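You operate a simulated robot arm through the tools that you are given. There is no shell and no other tool.

You run a simulated robot arm. Do the job below in one go: nothing can be reset, and whatever is moved stays where it is left.

JOB
Stand both dye bottles in the small blue tray, shut the rinse box and push the purple holder in.
Fine: the holder goes under the clear drip box. Set down upright: bottle of blue dye, bottle of green dye.

The check looks at the end state, three seconds after you hand in, the way a careful person would. Anything else that was tipped, shoved, dropped, spilled or broken makes it a failure.

ROBOT AND FRAMES
A 6-joint arm with a fingered hand, fixed in place. Base frame: the origin is at the foot of the arm, x ahead of it, y to its left, z up; the work surface is at about z = 90.6. Lengths are in cm, angles in rad, forces in N, time in s.
With the tool pointing down near the work surface it reaches from about 40 to 94 cm from the base axis. Its first joint turns from -2.897 to 2.897 rad. Payload 5 kg.
Tool frame: the origin (TCP) lies between the finger pads and is the grasp point; the fingertips stand 3.7 cm ahead of it; z points along the fingers, y is the line along which they close. Largest opening 12.4 cm; the body of the gripper starts 4.3 cm behind the TCP. The gripper is a hand of 3 fingers: y runs from the thumb to the fingers, the wrist lies at [-2.1, -12.5, -21.5] in the tool frame.
Orientation is that of the tool frame in the base frame, as a unit quaternion [w, x, y, z]. With the fingers straight down and the wrist toward the robot, the tool's x, y and z point along [0, 1, 0], [1, 0, 0] and [0, 0, -1] of the base frame.

CONTROLS
- The arm moves only by the tool servo_tool. Its argument "increments" is a list of rows, each a list of 2 entries, a list of its own where there are three numbers: the shift along the tool's x, y, z in cm, then the turn, a rotation vector about the tool's x, y, z in rad. In form: [[[dx, dy, dz], [rx, ry, rz]], ...]. A call has 1 to 20 rows; each row is the pose to reach, as a shift and turn from the pose commanded when the call began, along the tool's axes at that moment. A row lasts 0.2 s, in which the tool goes at most 5 cm and 0.15 rad; a call with a longer step from one row to the next is refused whole. Where a pose cannot be reached the arm comes as near as it can. A force on the tool above 50 N (or 10 N above the force at the start of the call, whichever is more), or a blocked arm, ends the call early, and 0.2 s more pass. In this call time passes only in rows, and 0.2 s behind the last. The reply holds the time, the measured pose of the TCP, the force on the tool along the base axes, the opening and the grip force, in the units named above and with some noise, with the torque about the TCP (base axes, N m) and any sound that the robot's microphone picked up.
- Cameras (640 x 400 px; columns grow to the right, rows downward): "scene" is fixed at [5.07, 63.67, 167.5]; the picture's right is [-0.19, -0.98, 0.00], its down [-0.78, 0.15, -0.60] and it looks along [0.59, -0.11, -0.80] (base axes); focal length 296 px, centre (320, 200). "wrist" rides on the gripper at [7.3, -10.4, -15.4] in the tool frame; the picture's right is [-0.83, 0.26, -0.49], its down [-0.51, -0.72, 0.47] and it looks along [-0.23, 0.64, 0.73] (tool axes); focal length 243 px, centre (320, 200). There is no depth. A picture from a camera that has moved, and an enlarged one, comes with that camera's place and axes in the base frame and with its lens. The place of the scene camera against the robot may be out by one fixed shift of up to 2.5 cm in any direction.
- get_image(camera): a new picture of that camera. It takes no simulated time.
- set_fingers(index, middle, thumb_bend, thumb_turn): sets how far each is bent, from 0 (flat) to 1 (curled in); at 0.3 the hand is open as for a grip, at 0.7 the pads meet at the TCP. One left out holds its place. A second passes; each finger stops where it meets its share of the squeeze, and holds until it gets a number again. It is the only way to open and close the hand. It gives what a move gives, with no picture; readings hold the bend of each and the force on the fingers (four entries, about 0 where the hand has none), thumb and palm. thumb_turn goes from beside the hand (0) to across from the fingers (1), as for a grip.
- enlarge(camera, box): a new picture of the part [left, top, right, bottom] of that camera's present view, enlarged. It takes no simulated time.
- hand_in(): hands the job in; it is judged then, once.

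Nothing tells you positions but the pictures and the camera data. Unless the task says otherwise, let go and move clear before handing in.

The tools are called after "Request:" as a command line: name --argument value ..., lists and objects as JSON in quotes. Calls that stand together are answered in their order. servo_tool: Moves the arm, as the interface text tells. Its arguments: {"type":"object","properties":{"increments":{"type":"array"}},"required":["increments"]} The other tools are called the same way: set_fingers (index, middle, thumb_bend, thumb_turn) moves the fingers one by one; get_image (camera) takes a picture; enlarge (camera, box) takes an enlarged picture of a part of a camera's view; hand_in () hands the job in.

At the start:

```text
time_s: 0.0
ee_pos: [68.76, 28.18, 116.92]
tool_rot: [0.001, 0.706, 0.708, 0.0]
contact_force: [0.1, 0.5, 0.2]
moment: [-0.01, -0.06, -0.01]
grip_width: 12.38
grasp_force: 0.0
shape: jaw
bend: [0.3, 0.3, 0.3, 0.98]
finger forces: [0.0, 0.1, 0.0, 0.1, 0.1, 0.0]
```

scene: 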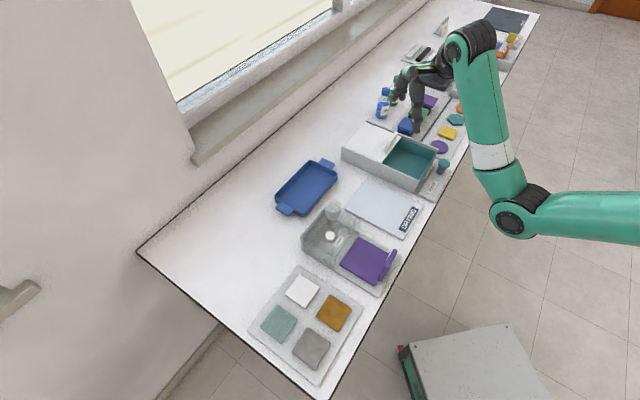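
wrist: 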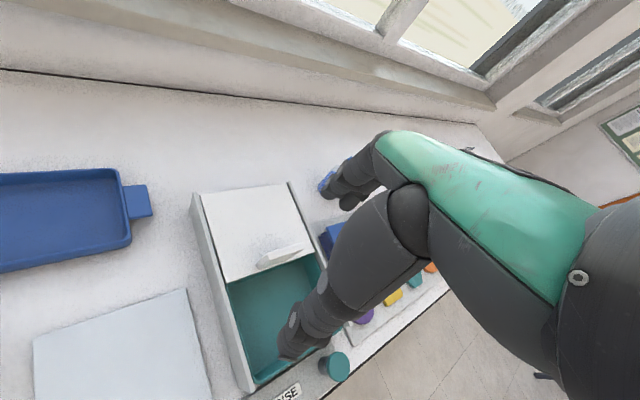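

I see a bench with a blue tray, a rinse box with a half-open sliding lid, a purple holder by a clear drip box, and bottles near the hand. I'll zoom in on the parts before moving anything.

Request:
enlarge --camera "scene" --box '[340, 60, 480, 150]'

Request:
enlarge --camera "scene" --box '[240, 180, 440, 305]'

Request:
enlarge --camera "scene" --box '[320, 100, 480, 200]'

Request:
enlarge --camera "scene" --box '[400, 0, 540, 88]'

```text
4.44 times, centred on (410, 105) of scene
camera zoom: at [5.07, 63.67, 167.5], right [-0.19, -0.98, 0.0], down [-0.78, 0.15, -0.6], along [0.59, -0.11, -0.8], focal length 1314 px, centre (-80, 622)
```

zoom: 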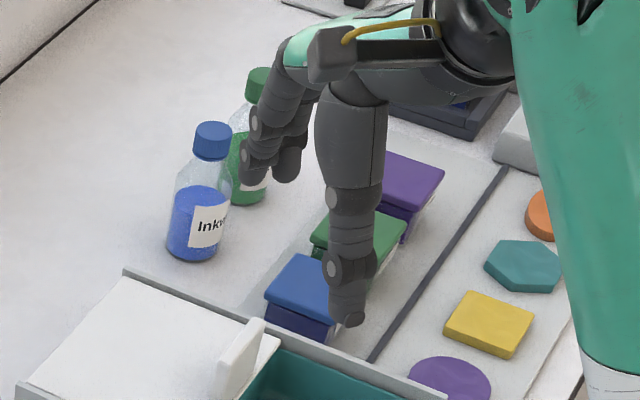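

```text
3.20 times, centred on (340, 242) of scene
camera zoom: at [5.07, 63.67, 167.5], right [-0.19, -0.98, 0.0], down [-0.78, 0.15, -0.6], along [0.59, -0.11, -0.8], focal length 946 px, centre (256, 64)
```

zoom: 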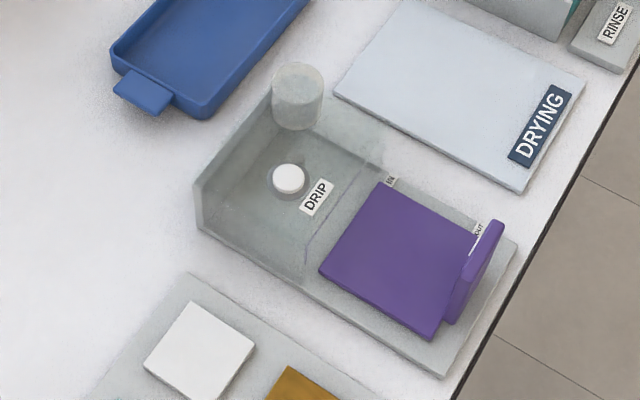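

```text
4.00 times, centred on (400, 150) of scene
camera zoom: at [5.07, 63.67, 167.5], right [-0.19, -0.98, 0.0], down [-0.78, 0.15, -0.6], along [0.59, -0.11, -0.8], focal length 1183 px, centre (0, 400)
```

zoom: 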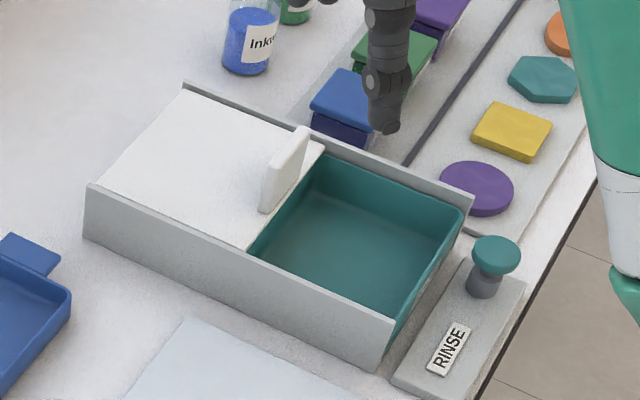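

```text
4.55 times, centred on (470, 44) of scene
camera zoom: at [5.07, 63.67, 167.5], right [-0.19, -0.98, 0.0], down [-0.78, 0.15, -0.6], along [0.59, -0.11, -0.8], focal length 1344 px, centre (-362, 909)
```

zoom: 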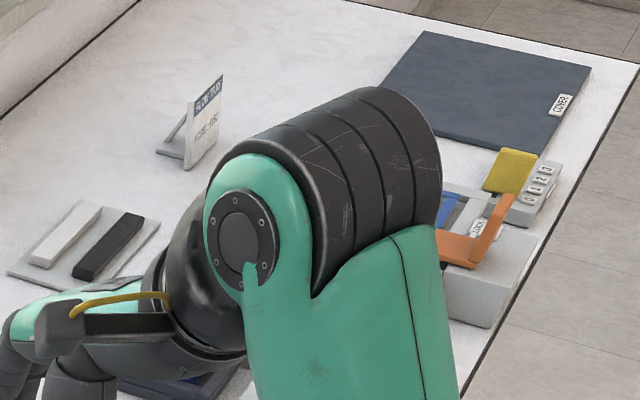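

The scene camera puts the dye bottles at about (98, 21), near the edge of reach, with colour blocks closer in. The rinse box has a sliding lid with an upright handle. I'll look closer with the wrist camera.

Request:
enlarge --camera "wrist" --box '[180, 160, 460, 335]'

Request:
enlarge --camera "wrist" --box '[0, 100, 320, 300]'

Request:
enlarge --camera "wrist" --box '[180, 250, 420, 400]'

Request:
enlarge --camera "scene" --box '[240, 260, 400, 390]'

```text
2.29 times, centred on (320, 248) of wrist
camera zoom: at [58.43, 35.56, 132.18], right [0.26, -0.83, 0.49], down [-0.72, -0.51, -0.47], along [0.64, -0.23, -0.73], focal length 555 px, centre (320, 91)
```

zoom: 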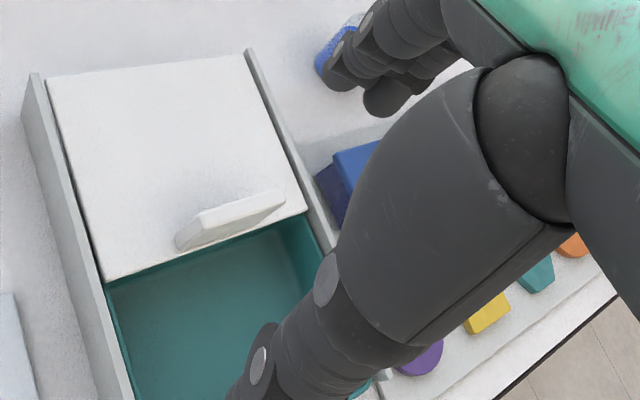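

```text
2.00 times, centred on (160, 200) of wrist
camera zoom: at [58.43, 35.56, 132.18], right [0.26, -0.83, 0.49], down [-0.72, -0.51, -0.47], along [0.64, -0.23, -0.73], focal length 485 px, centre (640, 200)
```

zoom: 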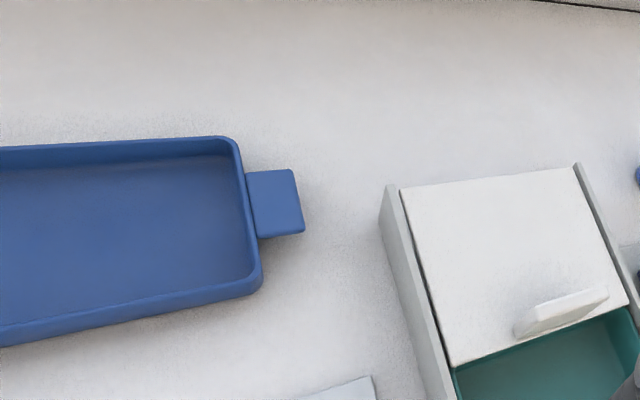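

```text
2.67 times, centred on (300, 325) of wrist
camera zoom: at [58.43, 35.56, 132.18], right [0.26, -0.83, 0.49], down [-0.72, -0.51, -0.47], along [0.64, -0.23, -0.73], focal length 647 px, centre (373, -133)
```

zoom: 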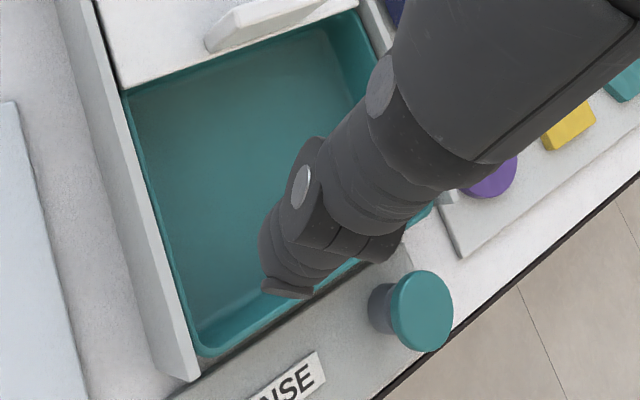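

```text
3.08 times, centred on (320, 325) of scene
camera zoom: at [5.07, 63.67, 167.5], right [-0.19, -0.98, 0.0], down [-0.78, 0.15, -0.6], along [0.59, -0.11, -0.8], focal length 910 px, centre (320, -185)
```

zoom: 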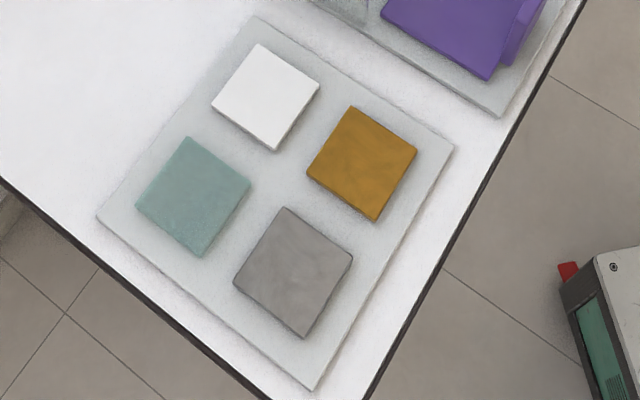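

The tray, rinse box and bottle area are partly hidden by the hand. I'll raise and back off the arm to get a clear view of the bottle area and everything beyond it.

Request:
servo_tool --increments '[[[1.5, -2, -2.5], [0, 0, 0]], [[3, -4, -5], [0, 0, 0]], [[4.5, -6, -7.5], [0, 0, 0]], [[6, -8, -10], [0, 0, 0]], [[7.5, -10, -12], [0, 0, 0]], [[9, -12, -14], [0, 0, 0]]]'

Request:
get_image --camera "scene"

Request:
get_image --camera "wrist"

```text
time_s: 1.4
ee_pos: [63.86, 39.2, 124.64]
tool_rot: [0.002, 0.706, 0.708, 0.0]
contact_force: [-0.5, -0.1, -0.3]
moment: [-0.03, -0.01, 0.0]
grip_width: 12.37
grasp_force: 0.1
shape: jaw
bend: [0.3, 0.3, 0.3, 0.98]
finger forces: [0.0, 0.0, 0.0, 0.0, 0.0, 0.0]
out of reach, approached as far as the arm can: row 2, 3, 4, 5, 6
```

```text
taken
```

scene: 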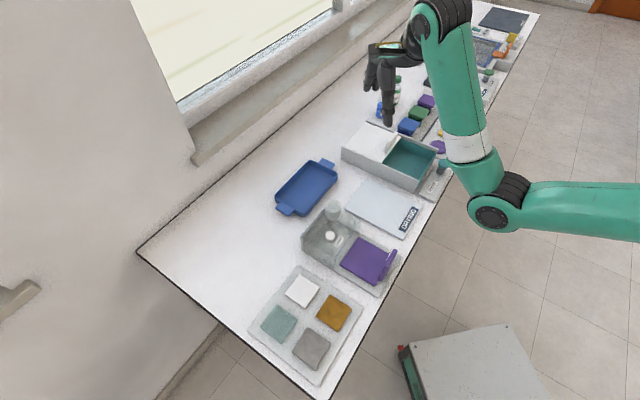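

```text
taken
camera wrist: at [53.4, 46.49, 139.82], right [0.26, -0.83, 0.49], down [-0.72, -0.51, -0.47], along [0.64, -0.23, -0.73], focal length 243 px, centre (320, 200)
```

wrist: 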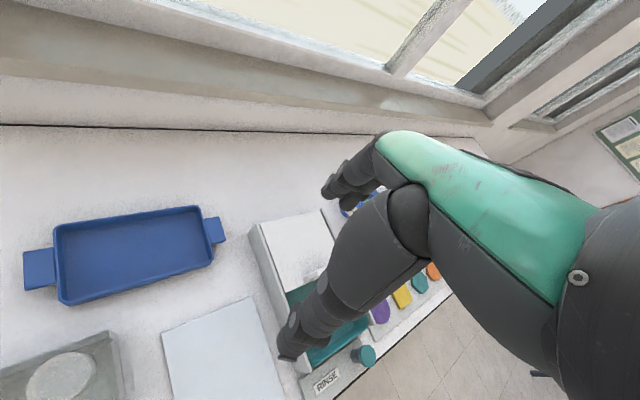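

The tray sits at about (64.5, 58) by the wrist camera. The hand still hides the bottles, so I'll turn the wrist clockwise and shift left to bring the bottles into the clear half of the wrist view.

Request:
servo_tool --increments '[[[1.5, -1, 0], [0, 0, 0.12]], [[3, -2, 0], [0, 0, 0.24]], [[4.5, -3, 0], [0, 0, 0.36]], [[6, -4, 0], [0, 0, 0.48]], [[7.5, -5, 0], [0, 0, 0.6]]]'

Request:
get_image --camera "scene"

Request:
get_image --camera "wrist"

```text
time_s: 2.6
ee_pos: [63.73, 49.75, 121.85]
tool_rot: [0.001, 0.885, 0.466, 0.002]
contact_force: [0.0, 0.3, 0.6]
moment: [0.02, 0.02, -0.01]
grip_width: 12.39
grasp_force: 0.0
shape: jaw
bend: [0.3, 0.3, 0.3, 0.98]
finger forces: [0.0, 0.0, 0.0, 0.1, 0.0, 0.1]
out of reach, approached as far as the arm can: row 1, 2, 3, 4, 5
```

```text
taken
```

scene: 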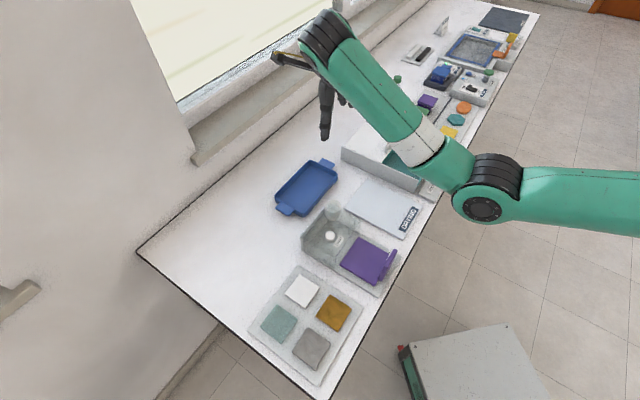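

```text
taken
camera wrist: at [59.28, 61.61, 137.05], right [-0.25, -0.83, 0.49], down [-0.88, -0.01, -0.47], along [0.4, -0.55, -0.73], focal length 243 px, centre (320, 200)
```

wrist: 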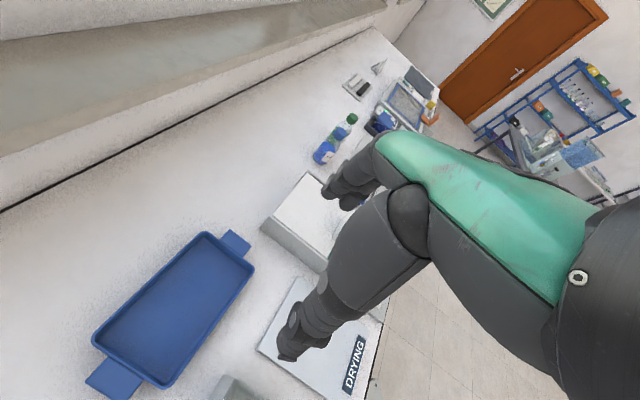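

I can see both bottles now in the wrist view, blue and then green behind it. I'll enlarge to fix their places and to read the far stations.

Request:
enlarge --camera "wrist" --box '[290, 60, 450, 180]'

Request:
enlarge --camera "scene" --box '[400, 0, 540, 88]'

Request:
enlarge --camera "scene" --box '[350, 60, 510, 160]'

Request:
enlarge --camera "wrist" --box '[60, 200, 300, 400]'

```text
3.33 times, centred on (370, 120) of wrist
camera zoom: at [59.28, 61.61, 137.05], right [-0.25, -0.83, 0.49], down [-0.88, -0.01, -0.47], along [0.4, -0.55, -0.73], focal length 809 px, centre (153, 467)
```

zoom: 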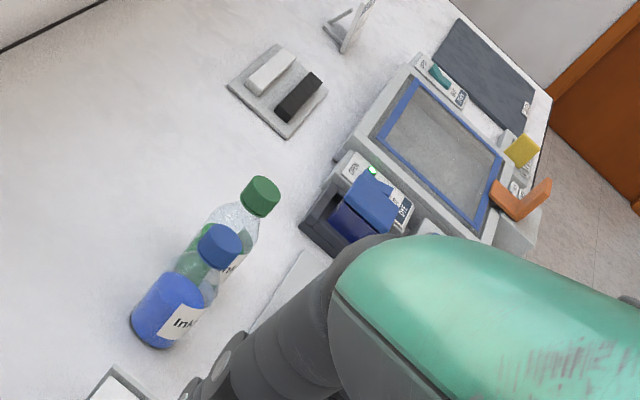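

```text
4.55 times, centred on (470, 44) of scene
camera zoom: at [5.07, 63.67, 167.5], right [-0.19, -0.98, 0.0], down [-0.78, 0.15, -0.6], along [0.59, -0.11, -0.8], focal length 1344 px, centre (-362, 909)
```

zoom: 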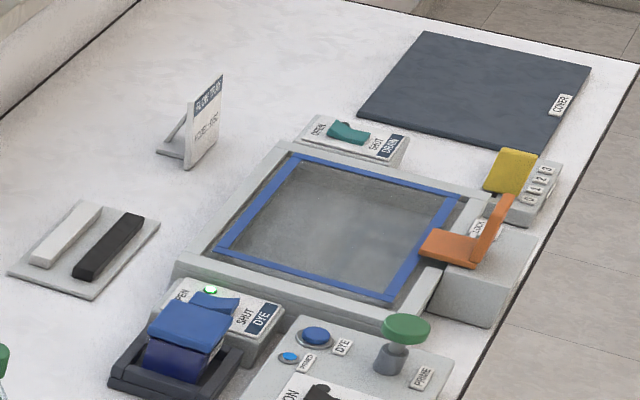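

```text
4.00 times, centred on (430, 110) of scene
camera zoom: at [5.07, 63.67, 167.5], right [-0.19, -0.98, 0.0], down [-0.78, 0.15, -0.6], along [0.59, -0.11, -0.8], focal length 1183 px, centre (-120, 560)
```

zoom: 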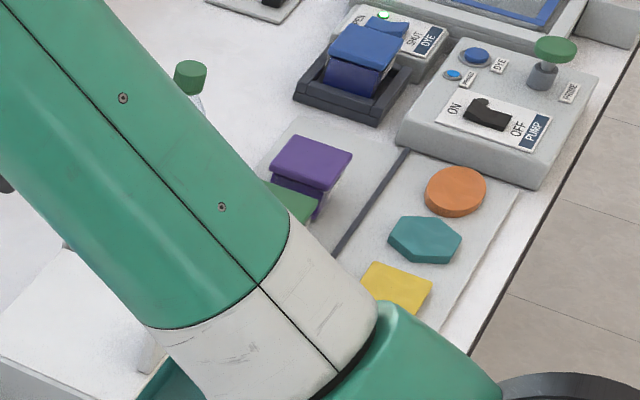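

```text
2.00 times, centred on (180, 300) of wrist
camera zoom: at [59.28, 61.61, 137.05], right [-0.25, -0.83, 0.49], down [-0.88, -0.01, -0.47], along [0.4, -0.55, -0.73], focal length 485 px, centre (600, 0)
```

zoom: 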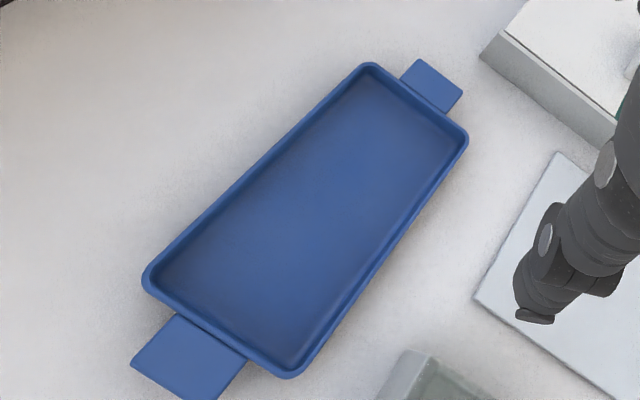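

Both bottles are placed: blue about (99, 21.5), green about (106, 15), each about 11 cm tall. The lid handle is at about (74.5, 27.7). I'll do the lid first, so I'm turning the hand square to the bench and moving it to the right of the handle for a clear look.

Request:
servo_tool --increments '[[[-1.45, 2.97, 0.6], [0, 0, -0.139]], [[-2.9, 5.94, 1.2], [0, 0, -0.278]], [[-4.35, 8.91, 2.0], [0, 0, -0.417]], [[-5.8, 11.88, 3.0], [0, 0, -0.556]], [[-7.25, 14.85, 4.5], [0, 0, -0.695]], [[-8.7, 17.82, 6], [0, 0, -0.834]], [[-10.15, 20.8, 7.5], [0, 0, -0.973]], [[-11.6, 23.76, 9.5], [0, 0, -1.112]], [[-13.05, 26.73, 11.2], [0, 0, -1.251]], [[-14.5, 29.7, 12.9], [0, 0, -1.39]]]'

Request:
get_image --camera "scene"

Request:
get_image --camera "wrist"

```text
time_s: 4.8
ee_pos: [80.01, 20.85, 109.0]
tool_rot: [0.001, 0.379, 0.926, 0.001]
contact_force: [-0.5, 0.8, 1.0]
moment: [-0.01, 0.0, 0.0]
grip_width: 12.39
grasp_force: 0.0
shape: jaw
bend: [0.3, 0.3, 0.3, 0.98]
finger forces: [0.1, 0.1, 0.0, 0.0, 0.0, 0.1]
```

```text
taken
```

scene: 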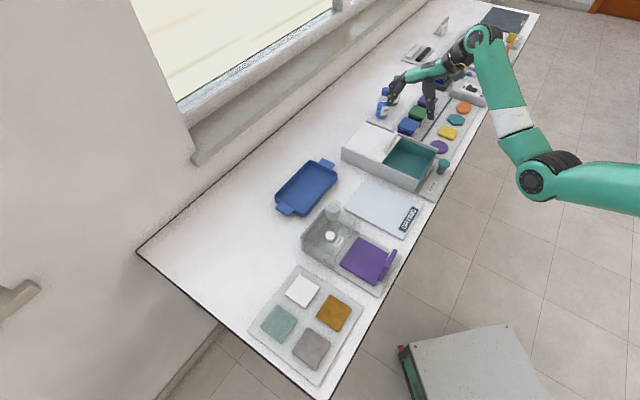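

```text
taken
camera wrist: at [67.65, 18.52, 124.31], right [0.77, -0.4, 0.49], down [-0.14, -0.87, -0.47], along [0.62, 0.29, -0.73], focal length 243 px, centre (320, 200)
```

wrist: 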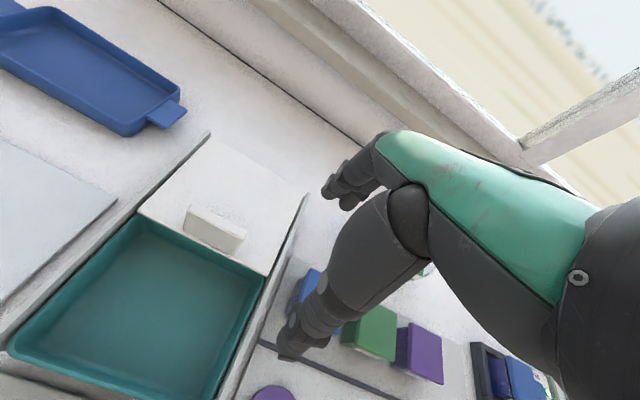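

Clear view of the rinse box, its lid and its handle. I'll enlarge it to place the handle and to see how far the lid must travel.

Request:
enlarge --camera "wrist" --box '[120, 130, 320, 255]'

Request:
enlarge --camera "wrist" --box '[0, 200, 320, 400]'

Request:
enlarge --camera "scene" --box '[330, 110, 460, 210]'

Request:
enlarge --camera "scene" --box '[360, 60, 456, 120]'

```text
3.20 times, centred on (220, 192) of wrist
camera zoom: at [67.65, 18.52, 124.31], right [0.77, -0.4, 0.49], down [-0.14, -0.87, -0.47], along [0.62, 0.29, -0.73], focal length 776 px, centre (640, 224)
```

zoom: 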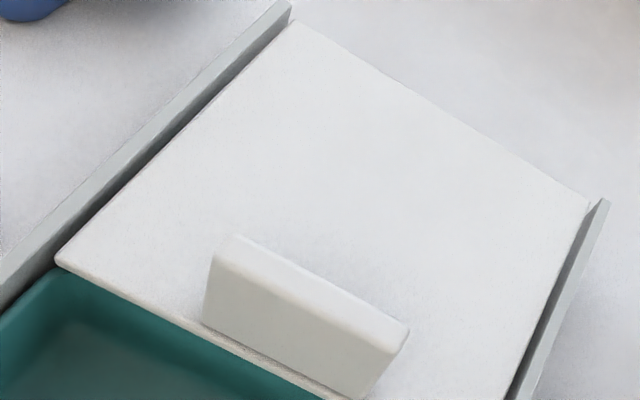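

```text
2.00 times, centred on (160, 300) of wrist
camera zoom: at [67.65, 18.52, 124.31], right [0.77, -0.4, 0.49], down [-0.14, -0.87, -0.47], along [0.62, 0.29, -0.73], focal length 485 px, centre (640, 0)
```

zoom: 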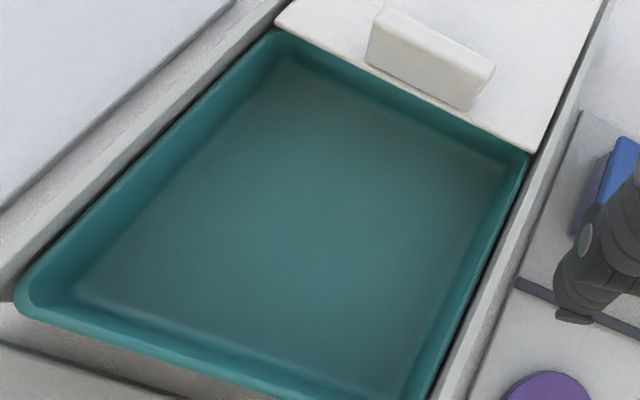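

```text
4.00 times, centred on (395, 160) of scene
camera zoom: at [5.07, 63.67, 167.5], right [-0.19, -0.98, 0.0], down [-0.78, 0.15, -0.6], along [0.59, -0.11, -0.8], focal length 1183 px, centre (20, 360)
```

zoom: 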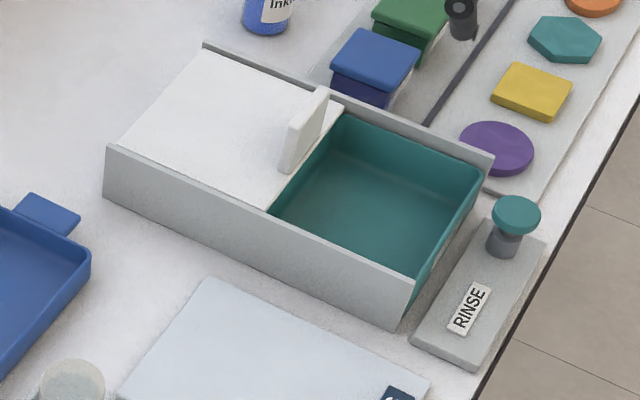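

```text
6.67 times, centred on (408, 90) of scene
camera zoom: at [5.07, 63.67, 167.5], right [-0.19, -0.98, 0.0], down [-0.78, 0.15, -0.6], along [0.59, -0.11, -0.8], focal length 1972 px, centre (-267, 933)
```

zoom: 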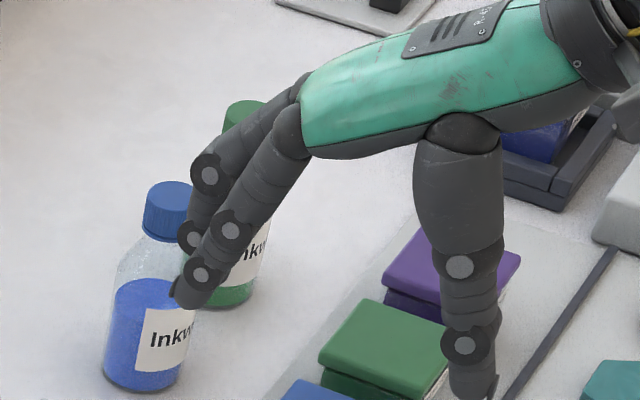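

The handle plate is about 5.7 cm wide, 1 cm thick, centred at (74.2, 27.5), top at about z 101.6. The lid has to come about 12.4 cm toward the robot. Next I'll move above it and lower the open hand around the plate.

Request:
servo_tool --increments '[[[2.2, 0.17, 0], [0, 0, 0]], [[4.4, 0.34, 0], [0, 0, 0]], [[6.6, 0.51, 0], [0, 0, 0]], [[8.8, 0.68, 0], [0, 0, 0]], [[8.8, 0.68, 1.5], [0, 0, 0]], [[8.8, 0.68, 3.0], [0, 0, 0]], [[8.8, 0.68, 4.0], [0, 0, 0]]]'

Request:
get_image --camera "wrist"

Request:
enlarge --camera "scene" --box '[330, 90, 490, 190]'

```text
time_s: 6.4
ee_pos: [74.42, 27.53, 104.98]
tool_rot: [0.0, 0.381, 0.925, 0.0]
contact_force: [0.6, 0.3, 0.4]
moment: [-0.01, -0.01, 0.02]
grip_width: 12.33
grasp_force: 0.1
shape: jaw
bend: [0.3, 0.3, 0.3, 0.98]
finger forces: [0.1, 0.0, 0.1, 0.1, 0.0, 0.0]
```

```text
taken
camera wrist: at [61.93, 25.27, 120.24], right [0.77, -0.4, 0.49], down [-0.15, -0.87, -0.47], along [0.62, 0.29, -0.73], focal length 243 px, centre (320, 200)
```

wrist: 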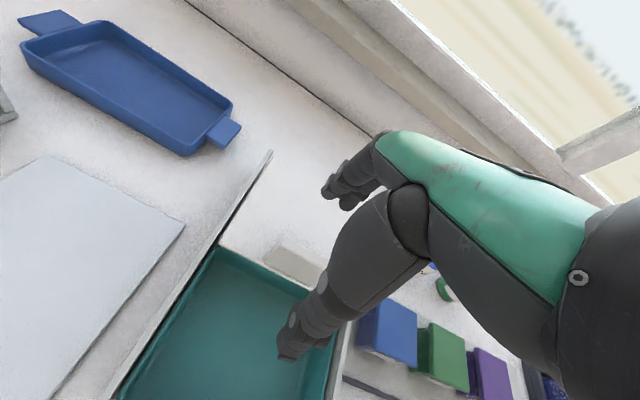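

```text
4.00 times, centred on (410, 140) of scene
camera zoom: at [5.07, 63.67, 167.5], right [-0.19, -0.98, 0.0], down [-0.78, 0.15, -0.6], along [0.59, -0.11, -0.8], focal length 1183 px, centre (-40, 440)
```

zoom: 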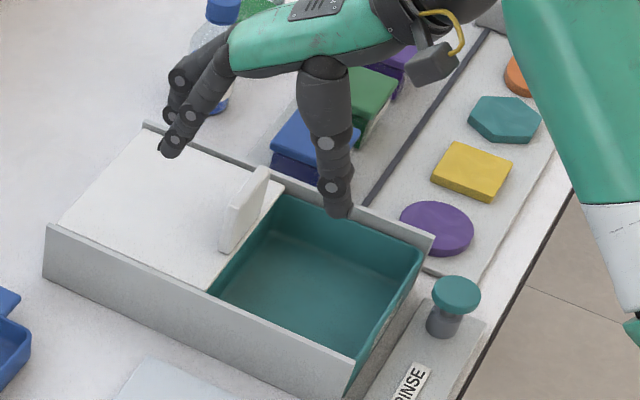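

The hand straddles the plate as planned. I'll lower it in small steps while watching the force.

Request:
servo_tool --increments '[[[0.3, 0, 1.0], [0, 0, 0]], [[0.5, 0, 2.0], [0, 0, 0]], [[0.5, 0, 3.0], [0, 0, 0]], [[0.5, 0, 3.5], [0, 0, 0]]]'

Request:
enlarge --camera "wrist" --box '[200, 150, 440, 400]'

Request:
enlarge --camera "scene" --box '[330, 90, 490, 190]'

```text
time_s: 7.4
ee_pos: [74.04, 27.93, 101.37]
tool_rot: [0.001, 0.38, 0.925, 0.0]
contact_force: [0.3, -0.3, -0.1]
moment: [0.02, 0.01, 0.01]
grip_width: 12.38
grasp_force: 0.1
shape: jaw
bend: [0.3, 0.3, 0.3, 0.98]
finger forces: [0.0, 0.0, 0.0, 0.0, 0.0, 0.0]
```

```text
1.60 times, centred on (320, 275) of wrist
camera zoom: at [61.58, 25.59, 116.74], right [0.77, -0.4, 0.49], down [-0.15, -0.87, -0.47], along [0.62, 0.29, -0.73], focal length 388 px, centre (320, 80)
```

zoom: 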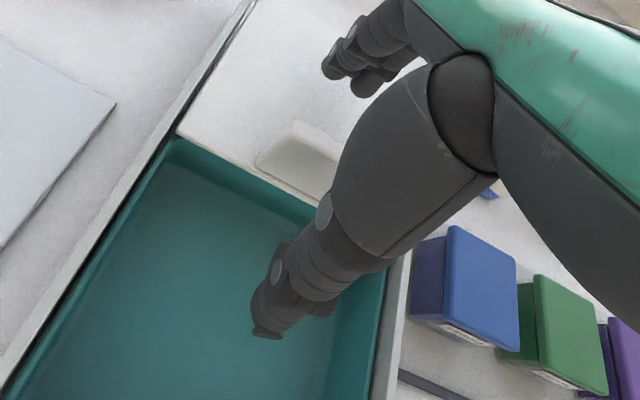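

```text
4.00 times, centred on (410, 140) of scene
camera zoom: at [5.07, 63.67, 167.5], right [-0.19, -0.98, 0.0], down [-0.78, 0.15, -0.6], along [0.59, -0.11, -0.8], focal length 1183 px, centre (-40, 440)
```

zoom: 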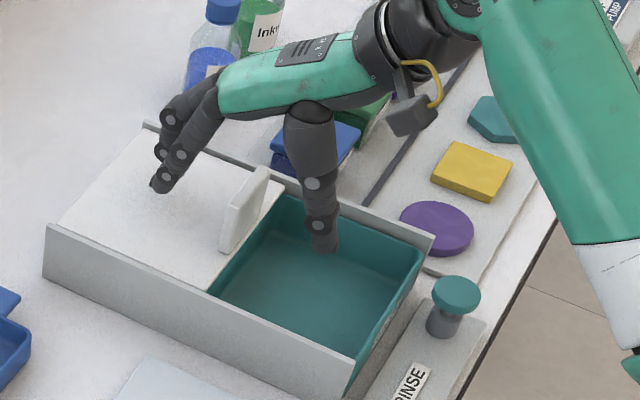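

The fingers are behind the plate and the thumb in front of it, with no contact. I'll close the hand on the plate now.

Request:
set_fingers --index 0.55 --middle 0.55 --thumb_bend 0.55

Request:
enlarge --camera "scene" --box '[330, 90, 490, 190]'

Request:
enlarge --camera "wrist" --box '[200, 150, 440, 400]'

```text
time_s: 8.4
ee_pos: [74.04, 27.95, 101.47]
tool_rot: [0.001, 0.381, 0.925, -0.001]
contact_force: [-0.3, -0.1, -0.3]
moment: [-0.01, -0.02, 0.0]
grip_width: 5.27
grasp_force: 0.1
shape: fingers
bend: [0.55, 0.55, 0.55, 0.98]
finger forces: [0.1, 0.0, 0.0, 0.0, 0.0, 0.0]
```

```text
4.00 times, centred on (410, 140) of scene
camera zoom: at [5.07, 63.67, 167.5], right [-0.19, -0.98, 0.0], down [-0.78, 0.15, -0.6], along [0.59, -0.11, -0.8], focal length 1183 px, centre (-40, 440)
```

zoom: 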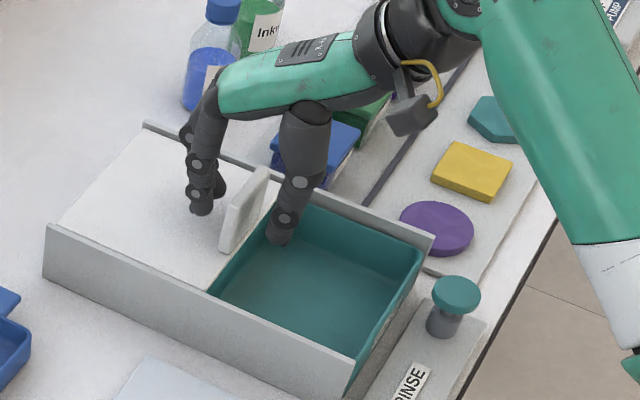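

```text
1.60 times, centred on (320, 275) of wrist
camera zoom: at [61.58, 25.59, 116.76], right [0.77, -0.4, 0.49], down [-0.15, -0.87, -0.47], along [0.62, 0.29, -0.73], focal length 388 px, centre (320, 80)
```

zoom: 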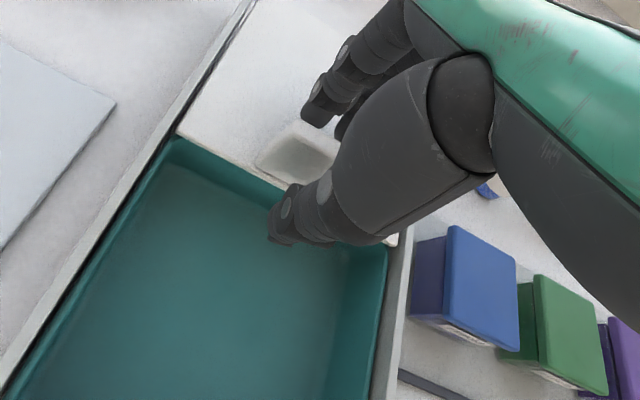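

The plate is centred between the fingers and thumb. I'll close fully to pinch it.

Request:
set_fingers --index 0.68 --middle 0.68 --thumb_bend 0.68

Request:
enlarge --camera "scene" --box '[330, 90, 490, 190]'

```text
time_s: 9.4
ee_pos: [73.95, 27.79, 101.55]
tool_rot: [0.001, 0.38, 0.925, -0.001]
contact_force: [0.4, 1.5, -1.7]
moment: [0.0, -0.02, -0.03]
grip_width: 1.54
grasp_force: 1.3
shape: fingers
bend: [0.67, 0.67, 0.67, 0.98]
finger forces: [0.9, 1.0, 0.0, 0.1, 1.0, 0.1]
```

```text
4.00 times, centred on (410, 140) of scene
camera zoom: at [5.07, 63.67, 167.5], right [-0.19, -0.98, 0.0], down [-0.78, 0.15, -0.6], along [0.59, -0.11, -0.8], focal length 1183 px, centre (-40, 440)
```

zoom: 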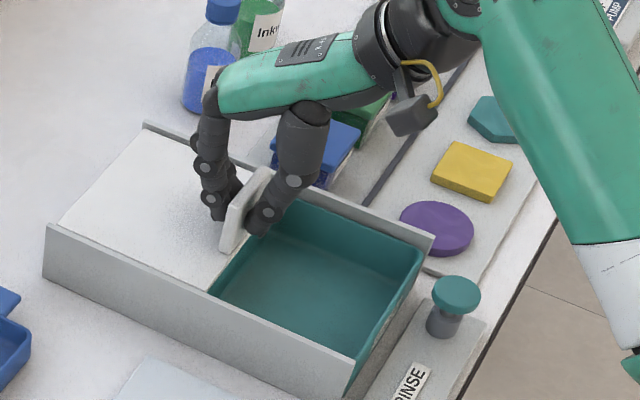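

Pinched at 1.5 cm with light contact on all three digits. Now I'll draw the lid toward the robot slowly.

Request:
servo_tool --increments '[[[0, -0.5, 0], [0, 0, 0]], [[0, -1.0, 0], [0, 0, 0]], [[0, -1.6, 0], [0, 0, 0]], [[0, -2.2, 0], [0, 0, 0]], [[0, -2.8, 0], [0, 0, 0]], [[0, -3.4, 0], [0, 0, 0]], [[0, -4.0, 0], [0, 0, 0]]]'

Request:
enlarge --camera "scene" --box '[330, 90, 490, 190]'

```text
time_s: 11.0
ee_pos: [71.16, 25.09, 101.48]
tool_rot: [0.002, 0.38, 0.925, -0.001]
contact_force: [0.4, 0.8, 0.2]
moment: [0.02, 0.01, 0.02]
grip_width: 1.53
grasp_force: 1.5
shape: fingers
bend: [0.67, 0.67, 0.67, 0.98]
finger forces: [0.9, 0.9, 0.0, 0.0, 0.9, 0.0]
```

```text
4.00 times, centred on (410, 140) of scene
camera zoom: at [5.07, 63.67, 167.5], right [-0.19, -0.98, 0.0], down [-0.78, 0.15, -0.6], along [0.59, -0.11, -0.8], focal length 1183 px, centre (-40, 440)
```

zoom: 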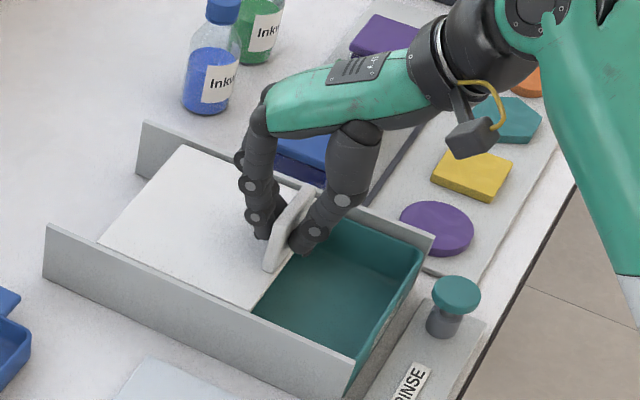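

The lid slid 4 cm with the hand and very little force. I'll keep drawing it in.

Request:
servo_tool --increments '[[[0, -0.6, 0], [0, 0, 0]], [[0, -1.2, 0], [0, 0, 0]], [[0, -1.8, 0], [0, 0, 0]], [[0, -2.4, 0], [0, 0, 0]], [[0, -3.0, 0], [0, 0, 0]], [[0, -3.6, 0], [0, 0, 0]], [[0, -4.2, 0], [0, 0, 0]], [[0, -4.8, 0], [0, 0, 0]], [[0, -5.4, 0], [0, 0, 0]], [[0, -6.0, 0], [0, 0, 0]], [[0, -6.5, 0], [0, 0, 0]]]'

Request:
enlarge --camera "scene" --box '[330, 90, 490, 190]'

Request:
get_image --camera "wrist"

```text
time_s: 13.4
ee_pos: [66.73, 20.52, 101.54]
tool_rot: [0.001, 0.38, 0.925, 0.0]
contact_force: [0.4, 1.3, -0.2]
moment: [0.04, 0.02, 0.0]
grip_width: 1.56
grasp_force: 0.6
shape: fingers
bend: [0.67, 0.67, 0.67, 0.97]
finger forces: [0.9, 0.9, 0.0, 0.0, 1.0, 0.0]
```

```text
4.00 times, centred on (410, 140) of scene
camera zoom: at [5.07, 63.67, 167.5], right [-0.19, -0.98, 0.0], down [-0.78, 0.15, -0.6], along [0.59, -0.11, -0.8], focal length 1183 px, centre (-40, 440)
```

zoom: 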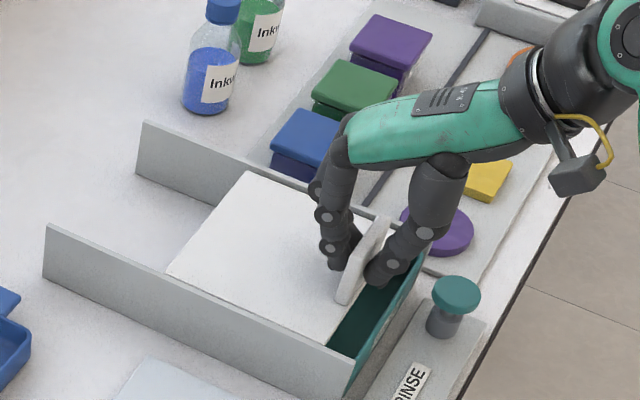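

```text
taken
camera wrist: at [54.2, 18.18, 116.8], right [0.77, -0.4, 0.49], down [-0.15, -0.87, -0.47], along [0.62, 0.29, -0.73], focal length 243 px, centre (320, 200)
```

wrist: 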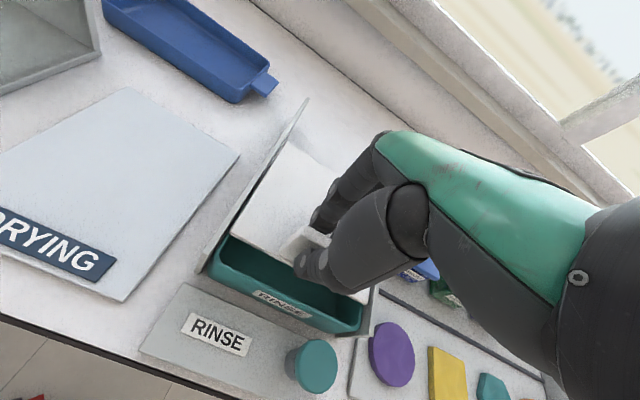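

About 3 cm of the basin is still open. The thumb stays above the teal knob (its top is about z 95). I'll go the last stretch in small steps.

Request:
servo_tool --increments '[[[0, -0.4, 0], [0, 0, 0]], [[0, -0.8, 0], [0, 0, 0]], [[0, -1.2, 0], [0, 0, 0]], [[0, -1.6, 0], [0, 0, 0]], [[0, -2.0, 0], [0, 0, 0]], [[0, -2.3, 0], [0, 0, 0]]]'

Request:
enlarge --camera "scene" --box '[380, 120, 476, 180]'

Request:
enlarge --camera "wrist" --box '[140, 180, 400, 390]'

```text
time_s: 14.8
ee_pos: [65.02, 18.86, 101.56]
tool_rot: [0.0, 0.38, 0.925, 0.0]
contact_force: [-1.1, 1.5, -0.3]
moment: [0.08, 0.01, 0.03]
grip_width: 1.53
grasp_force: 1.6
shape: fingers
bend: [0.67, 0.67, 0.67, 0.97]
finger forces: [0.8, 0.7, 0.0, 0.0, 1.4, 0.1]
```

```text
6.67 times, centred on (428, 150) of scene
camera zoom: at [5.07, 63.67, 167.5], right [-0.19, -0.98, 0.0], down [-0.78, 0.15, -0.6], along [0.59, -0.11, -0.8], focal length 1972 px, centre (-400, 533)
```

zoom: 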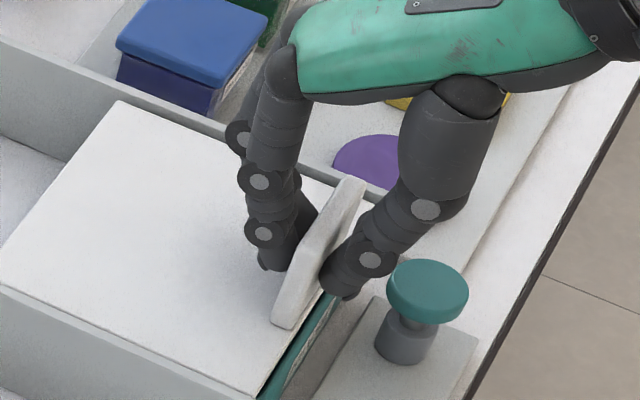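

```text
1.90 times, centred on (270, 285) of wrist
camera zoom: at [52.59, 16.52, 116.77], right [0.77, -0.4, 0.49], down [-0.15, -0.87, -0.47], along [0.62, 0.29, -0.73], focal length 462 px, centre (415, 38)
```

zoom: 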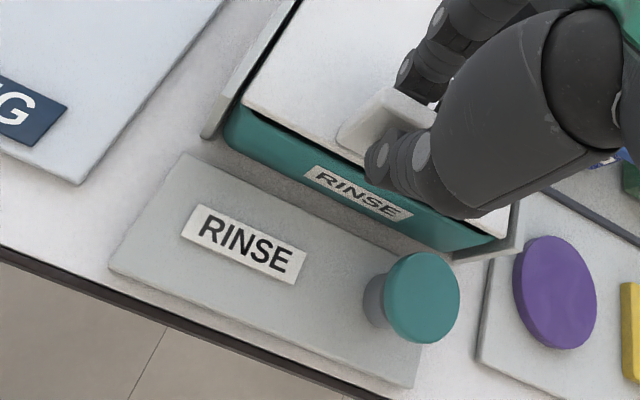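

Nearly shut, with a thin gap left at the front. I'll move the last centimetre in very small steps and watch the force.

Request:
servo_tool --increments '[[[0, -0.2, 0], [0, 0, 0]], [[0, -0.4, 0], [0, 0, 0]], [[0, -0.6, 0], [0, 0, 0]], [[0, -0.8, 0], [0, 0, 0]], [[0, -1.0, 0], [0, 0, 0]]]'

Request:
enlarge --camera "scene" --box '[380, 120, 476, 180]'

Request:
enlarge --camera "wrist" --box '[140, 180, 400, 390]'

```text
time_s: 16.0
ee_pos: [64.28, 18.12, 101.64]
tool_rot: [0.001, 0.38, 0.925, 0.0]
contact_force: [3.8, 5.7, 1.6]
moment: [0.18, -0.16, 0.06]
grip_width: 1.68
grasp_force: 4.0
shape: fingers
bend: [0.66, 0.66, 0.68, 0.97]
finger forces: [3.6, 3.9, 0.0, 0.1, 0.0, 0.0]
```

```text
6.67 times, centred on (428, 150) of scene
camera zoom: at [5.07, 63.67, 167.5], right [-0.19, -0.98, 0.0], down [-0.78, 0.15, -0.6], along [0.59, -0.11, -0.8], focal length 1972 px, centre (-400, 533)
```

zoom: 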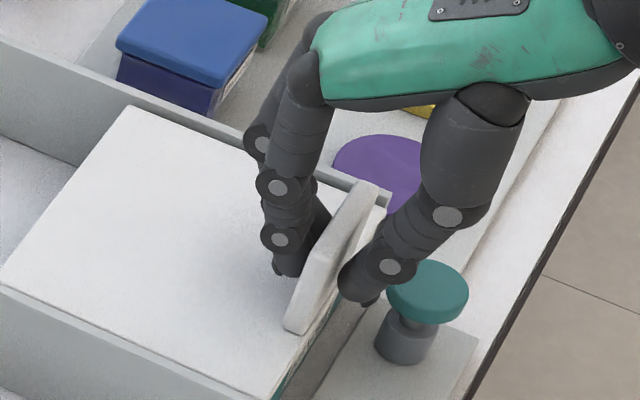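

```text
1.90 times, centred on (270, 285) of wrist
camera zoom: at [51.89, 15.8, 116.83], right [0.77, -0.4, 0.49], down [-0.15, -0.87, -0.47], along [0.62, 0.29, -0.73], focal length 462 px, centre (415, 38)
```

zoom: 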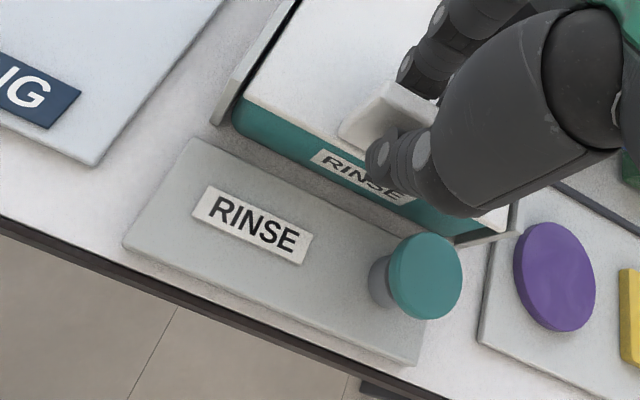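

The finger force has risen and the thumb is unloaded, so the lid has met its stop and lies flush with the front. I'll nudge once more to confirm.

Request:
servo_tool --increments '[[[0, -0.2, 0], [0, 0, 0]], [[0, -0.4, 0], [0, 0, 0]]]'

Request:
enlarge --camera "wrist" --box '[200, 200, 340, 300]'

Request:
enlarge --camera "scene" --box '[380, 120, 476, 180]'

```text
time_s: 16.6
ee_pos: [64.13, 17.94, 101.59]
tool_rot: [0.002, 0.38, 0.925, -0.001]
contact_force: [9.8, 10.4, 4.9]
moment: [0.34, -0.34, 0.06]
grip_width: 1.99
grasp_force: 7.2
shape: fingers
bend: [0.64, 0.64, 0.68, 0.97]
finger forces: [6.5, 7.2, 0.0, 0.0, 0.0, 0.0]
```

```text
4.00 times, centred on (270, 250) of wrist
camera zoom: at [51.63, 15.58, 116.84], right [0.77, -0.4, 0.5], down [-0.14, -0.87, -0.47], along [0.62, 0.29, -0.73], focal length 970 px, centre (520, 0)
```

zoom: 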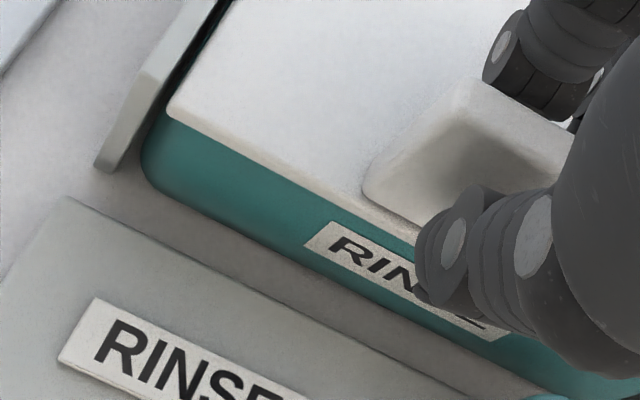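

```text
6.67 times, centred on (428, 150) of scene
camera zoom: at [5.07, 63.67, 167.5], right [-0.19, -0.98, 0.0], down [-0.78, 0.15, -0.6], along [0.59, -0.11, -0.8], focal length 1972 px, centre (-400, 533)
```

zoom: 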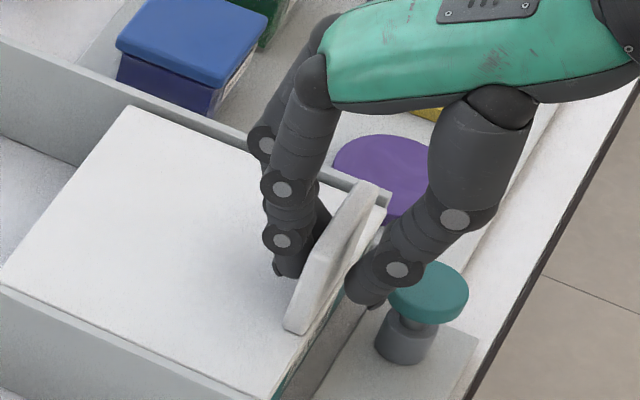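

The lid is hard against its stop, flush with the basin front. I'll back off slightly, open just enough to clear the plate, and lift straight up.

Request:
servo_tool --increments '[[[0, 0.3, 0], [0, 0, 0]], [[0, 0.6, 0], [0, 0, 0]], [[0, 0.8, 0], [0, 0, 0]]]'

Request:
set_fingers --index 0.58 --middle 0.58 --thumb_bend 0.6

Request:
servo_tool --increments '[[[0, 0, -1.0], [0, 0, 0]], [[0, 0, -2.5], [0, 0, 0]], [[0, 0, -4.5], [0, 0, 0]], [[0, 0, -7], [0, 0, 0]], [[0, 0, -9], [0, 0, 0]]]'

Request:
get_image --camera "scene"

Request:
get_image --camera "wrist"

```text
time_s: 17.4
ee_pos: [64.49, 18.45, 101.52]
tool_rot: [0.001, 0.38, 0.925, -0.002]
contact_force: [1.8, -0.6, 1.6]
moment: [0.02, -0.01, 0.02]
grip_width: 1.51
grasp_force: 1.9
shape: fingers
bend: [0.67, 0.67, 0.67, 0.97]
finger forces: [1.1, 1.1, 0.0, 0.0, 1.4, 0.0]
```

```text
time_s: 18.4
ee_pos: [64.46, 18.36, 101.47]
tool_rot: [0.001, 0.381, 0.925, 0.0]
contact_force: [0.4, -0.4, 0.0]
moment: [-0.03, 0.02, 0.0]
grip_width: 4.09
grasp_force: 0.0
shape: fingers
bend: [0.57, 0.57, 0.6, 0.97]
finger forces: [0.0, 0.1, 0.0, 0.1, 0.0, 0.0]
```

```text
time_s: 19.6
ee_pos: [64.57, 18.59, 110.44]
tool_rot: [0.001, 0.38, 0.925, 0.0]
contact_force: [0.0, -0.8, 0.3]
moment: [-0.04, 0.04, -0.01]
grip_width: 4.05
grasp_force: 0.0
shape: fingers
bend: [0.57, 0.57, 0.6, 0.97]
finger forces: [0.0, 0.0, 0.0, 0.0, 0.1, 0.0]
```

```text
taken
```

scene: 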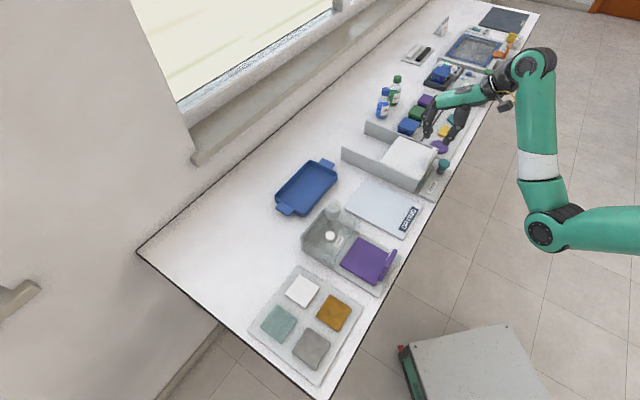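

```text
taken
camera wrist: at [52.13, 16.15, 125.78], right [0.77, -0.4, 0.49], down [-0.15, -0.87, -0.47], along [0.62, 0.29, -0.73], focal length 243 px, centre (320, 200)
```

wrist: 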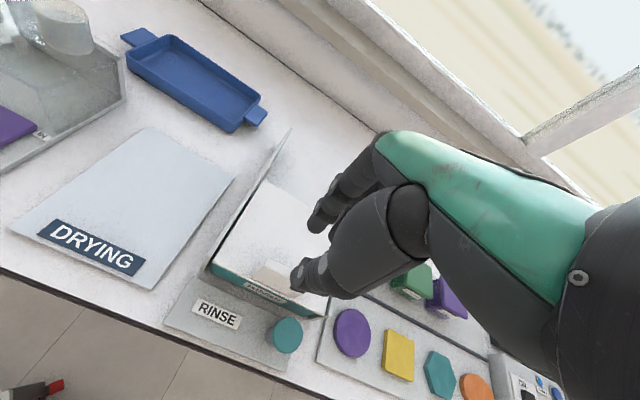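

The rinse box is shut and the hand is clear of it. Both bottles are now in plain view from the scene camera, so I'll enlarge that region, plus the lid and the holder.

Request:
enlarge --camera "scene" --box '[350, 60, 446, 120]'

Request:
enlarge --camera "scene" --box '[330, 100, 490, 200]'

Request:
enlarge --camera "scene" --box '[290, 190, 418, 300]'

Request:
enlarge --camera "wrist" --box '[0, 0, 160, 120]'

```text
6.67 times, centred on (398, 90) of scene
camera zoom: at [5.07, 63.67, 167.5], right [-0.19, -0.98, 0.0], down [-0.78, 0.15, -0.6], along [0.59, -0.11, -0.8], focal length 1972 px, centre (-200, 933)
```

zoom: 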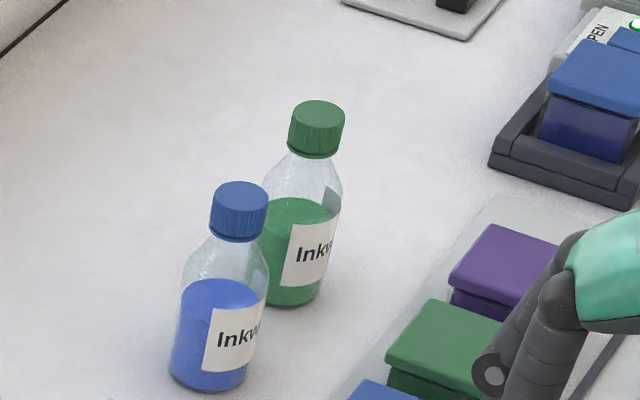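

```text
4.00 times, centred on (410, 150) of scene
camera zoom: at [5.07, 63.67, 167.5], right [-0.19, -0.98, 0.0], down [-0.78, 0.15, -0.6], along [0.59, -0.11, -0.8], focal length 1183 px, centre (-40, 400)
```

zoom: 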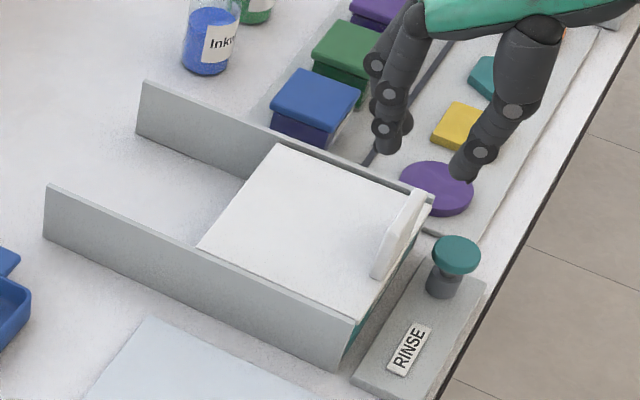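

```text
3.64 times, centred on (354, 245) of scene
camera zoom: at [5.07, 63.67, 167.5], right [-0.19, -0.98, 0.0], down [-0.78, 0.15, -0.6], along [0.59, -0.11, -0.8], focal length 1075 px, centre (196, 36)
```

zoom: 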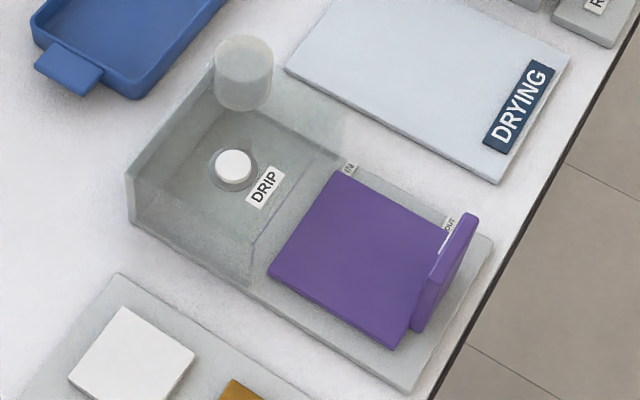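

```text
3.33 times, centred on (80, 60) of wrist
camera zoom: at [52.13, 16.15, 125.78], right [0.77, -0.4, 0.49], down [-0.15, -0.87, -0.47], along [0.62, 0.29, -0.73], focal length 809 px, centre (1120, 667)
```

zoom: 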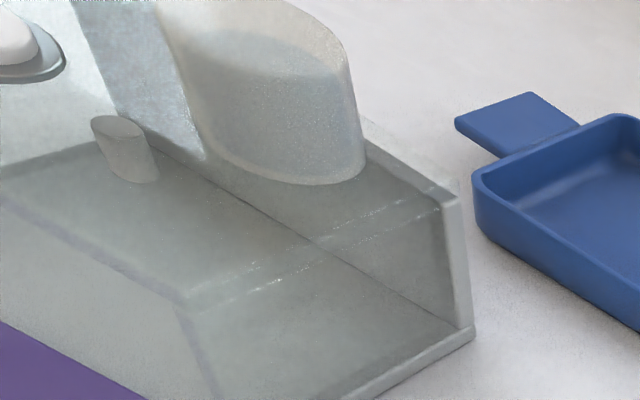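

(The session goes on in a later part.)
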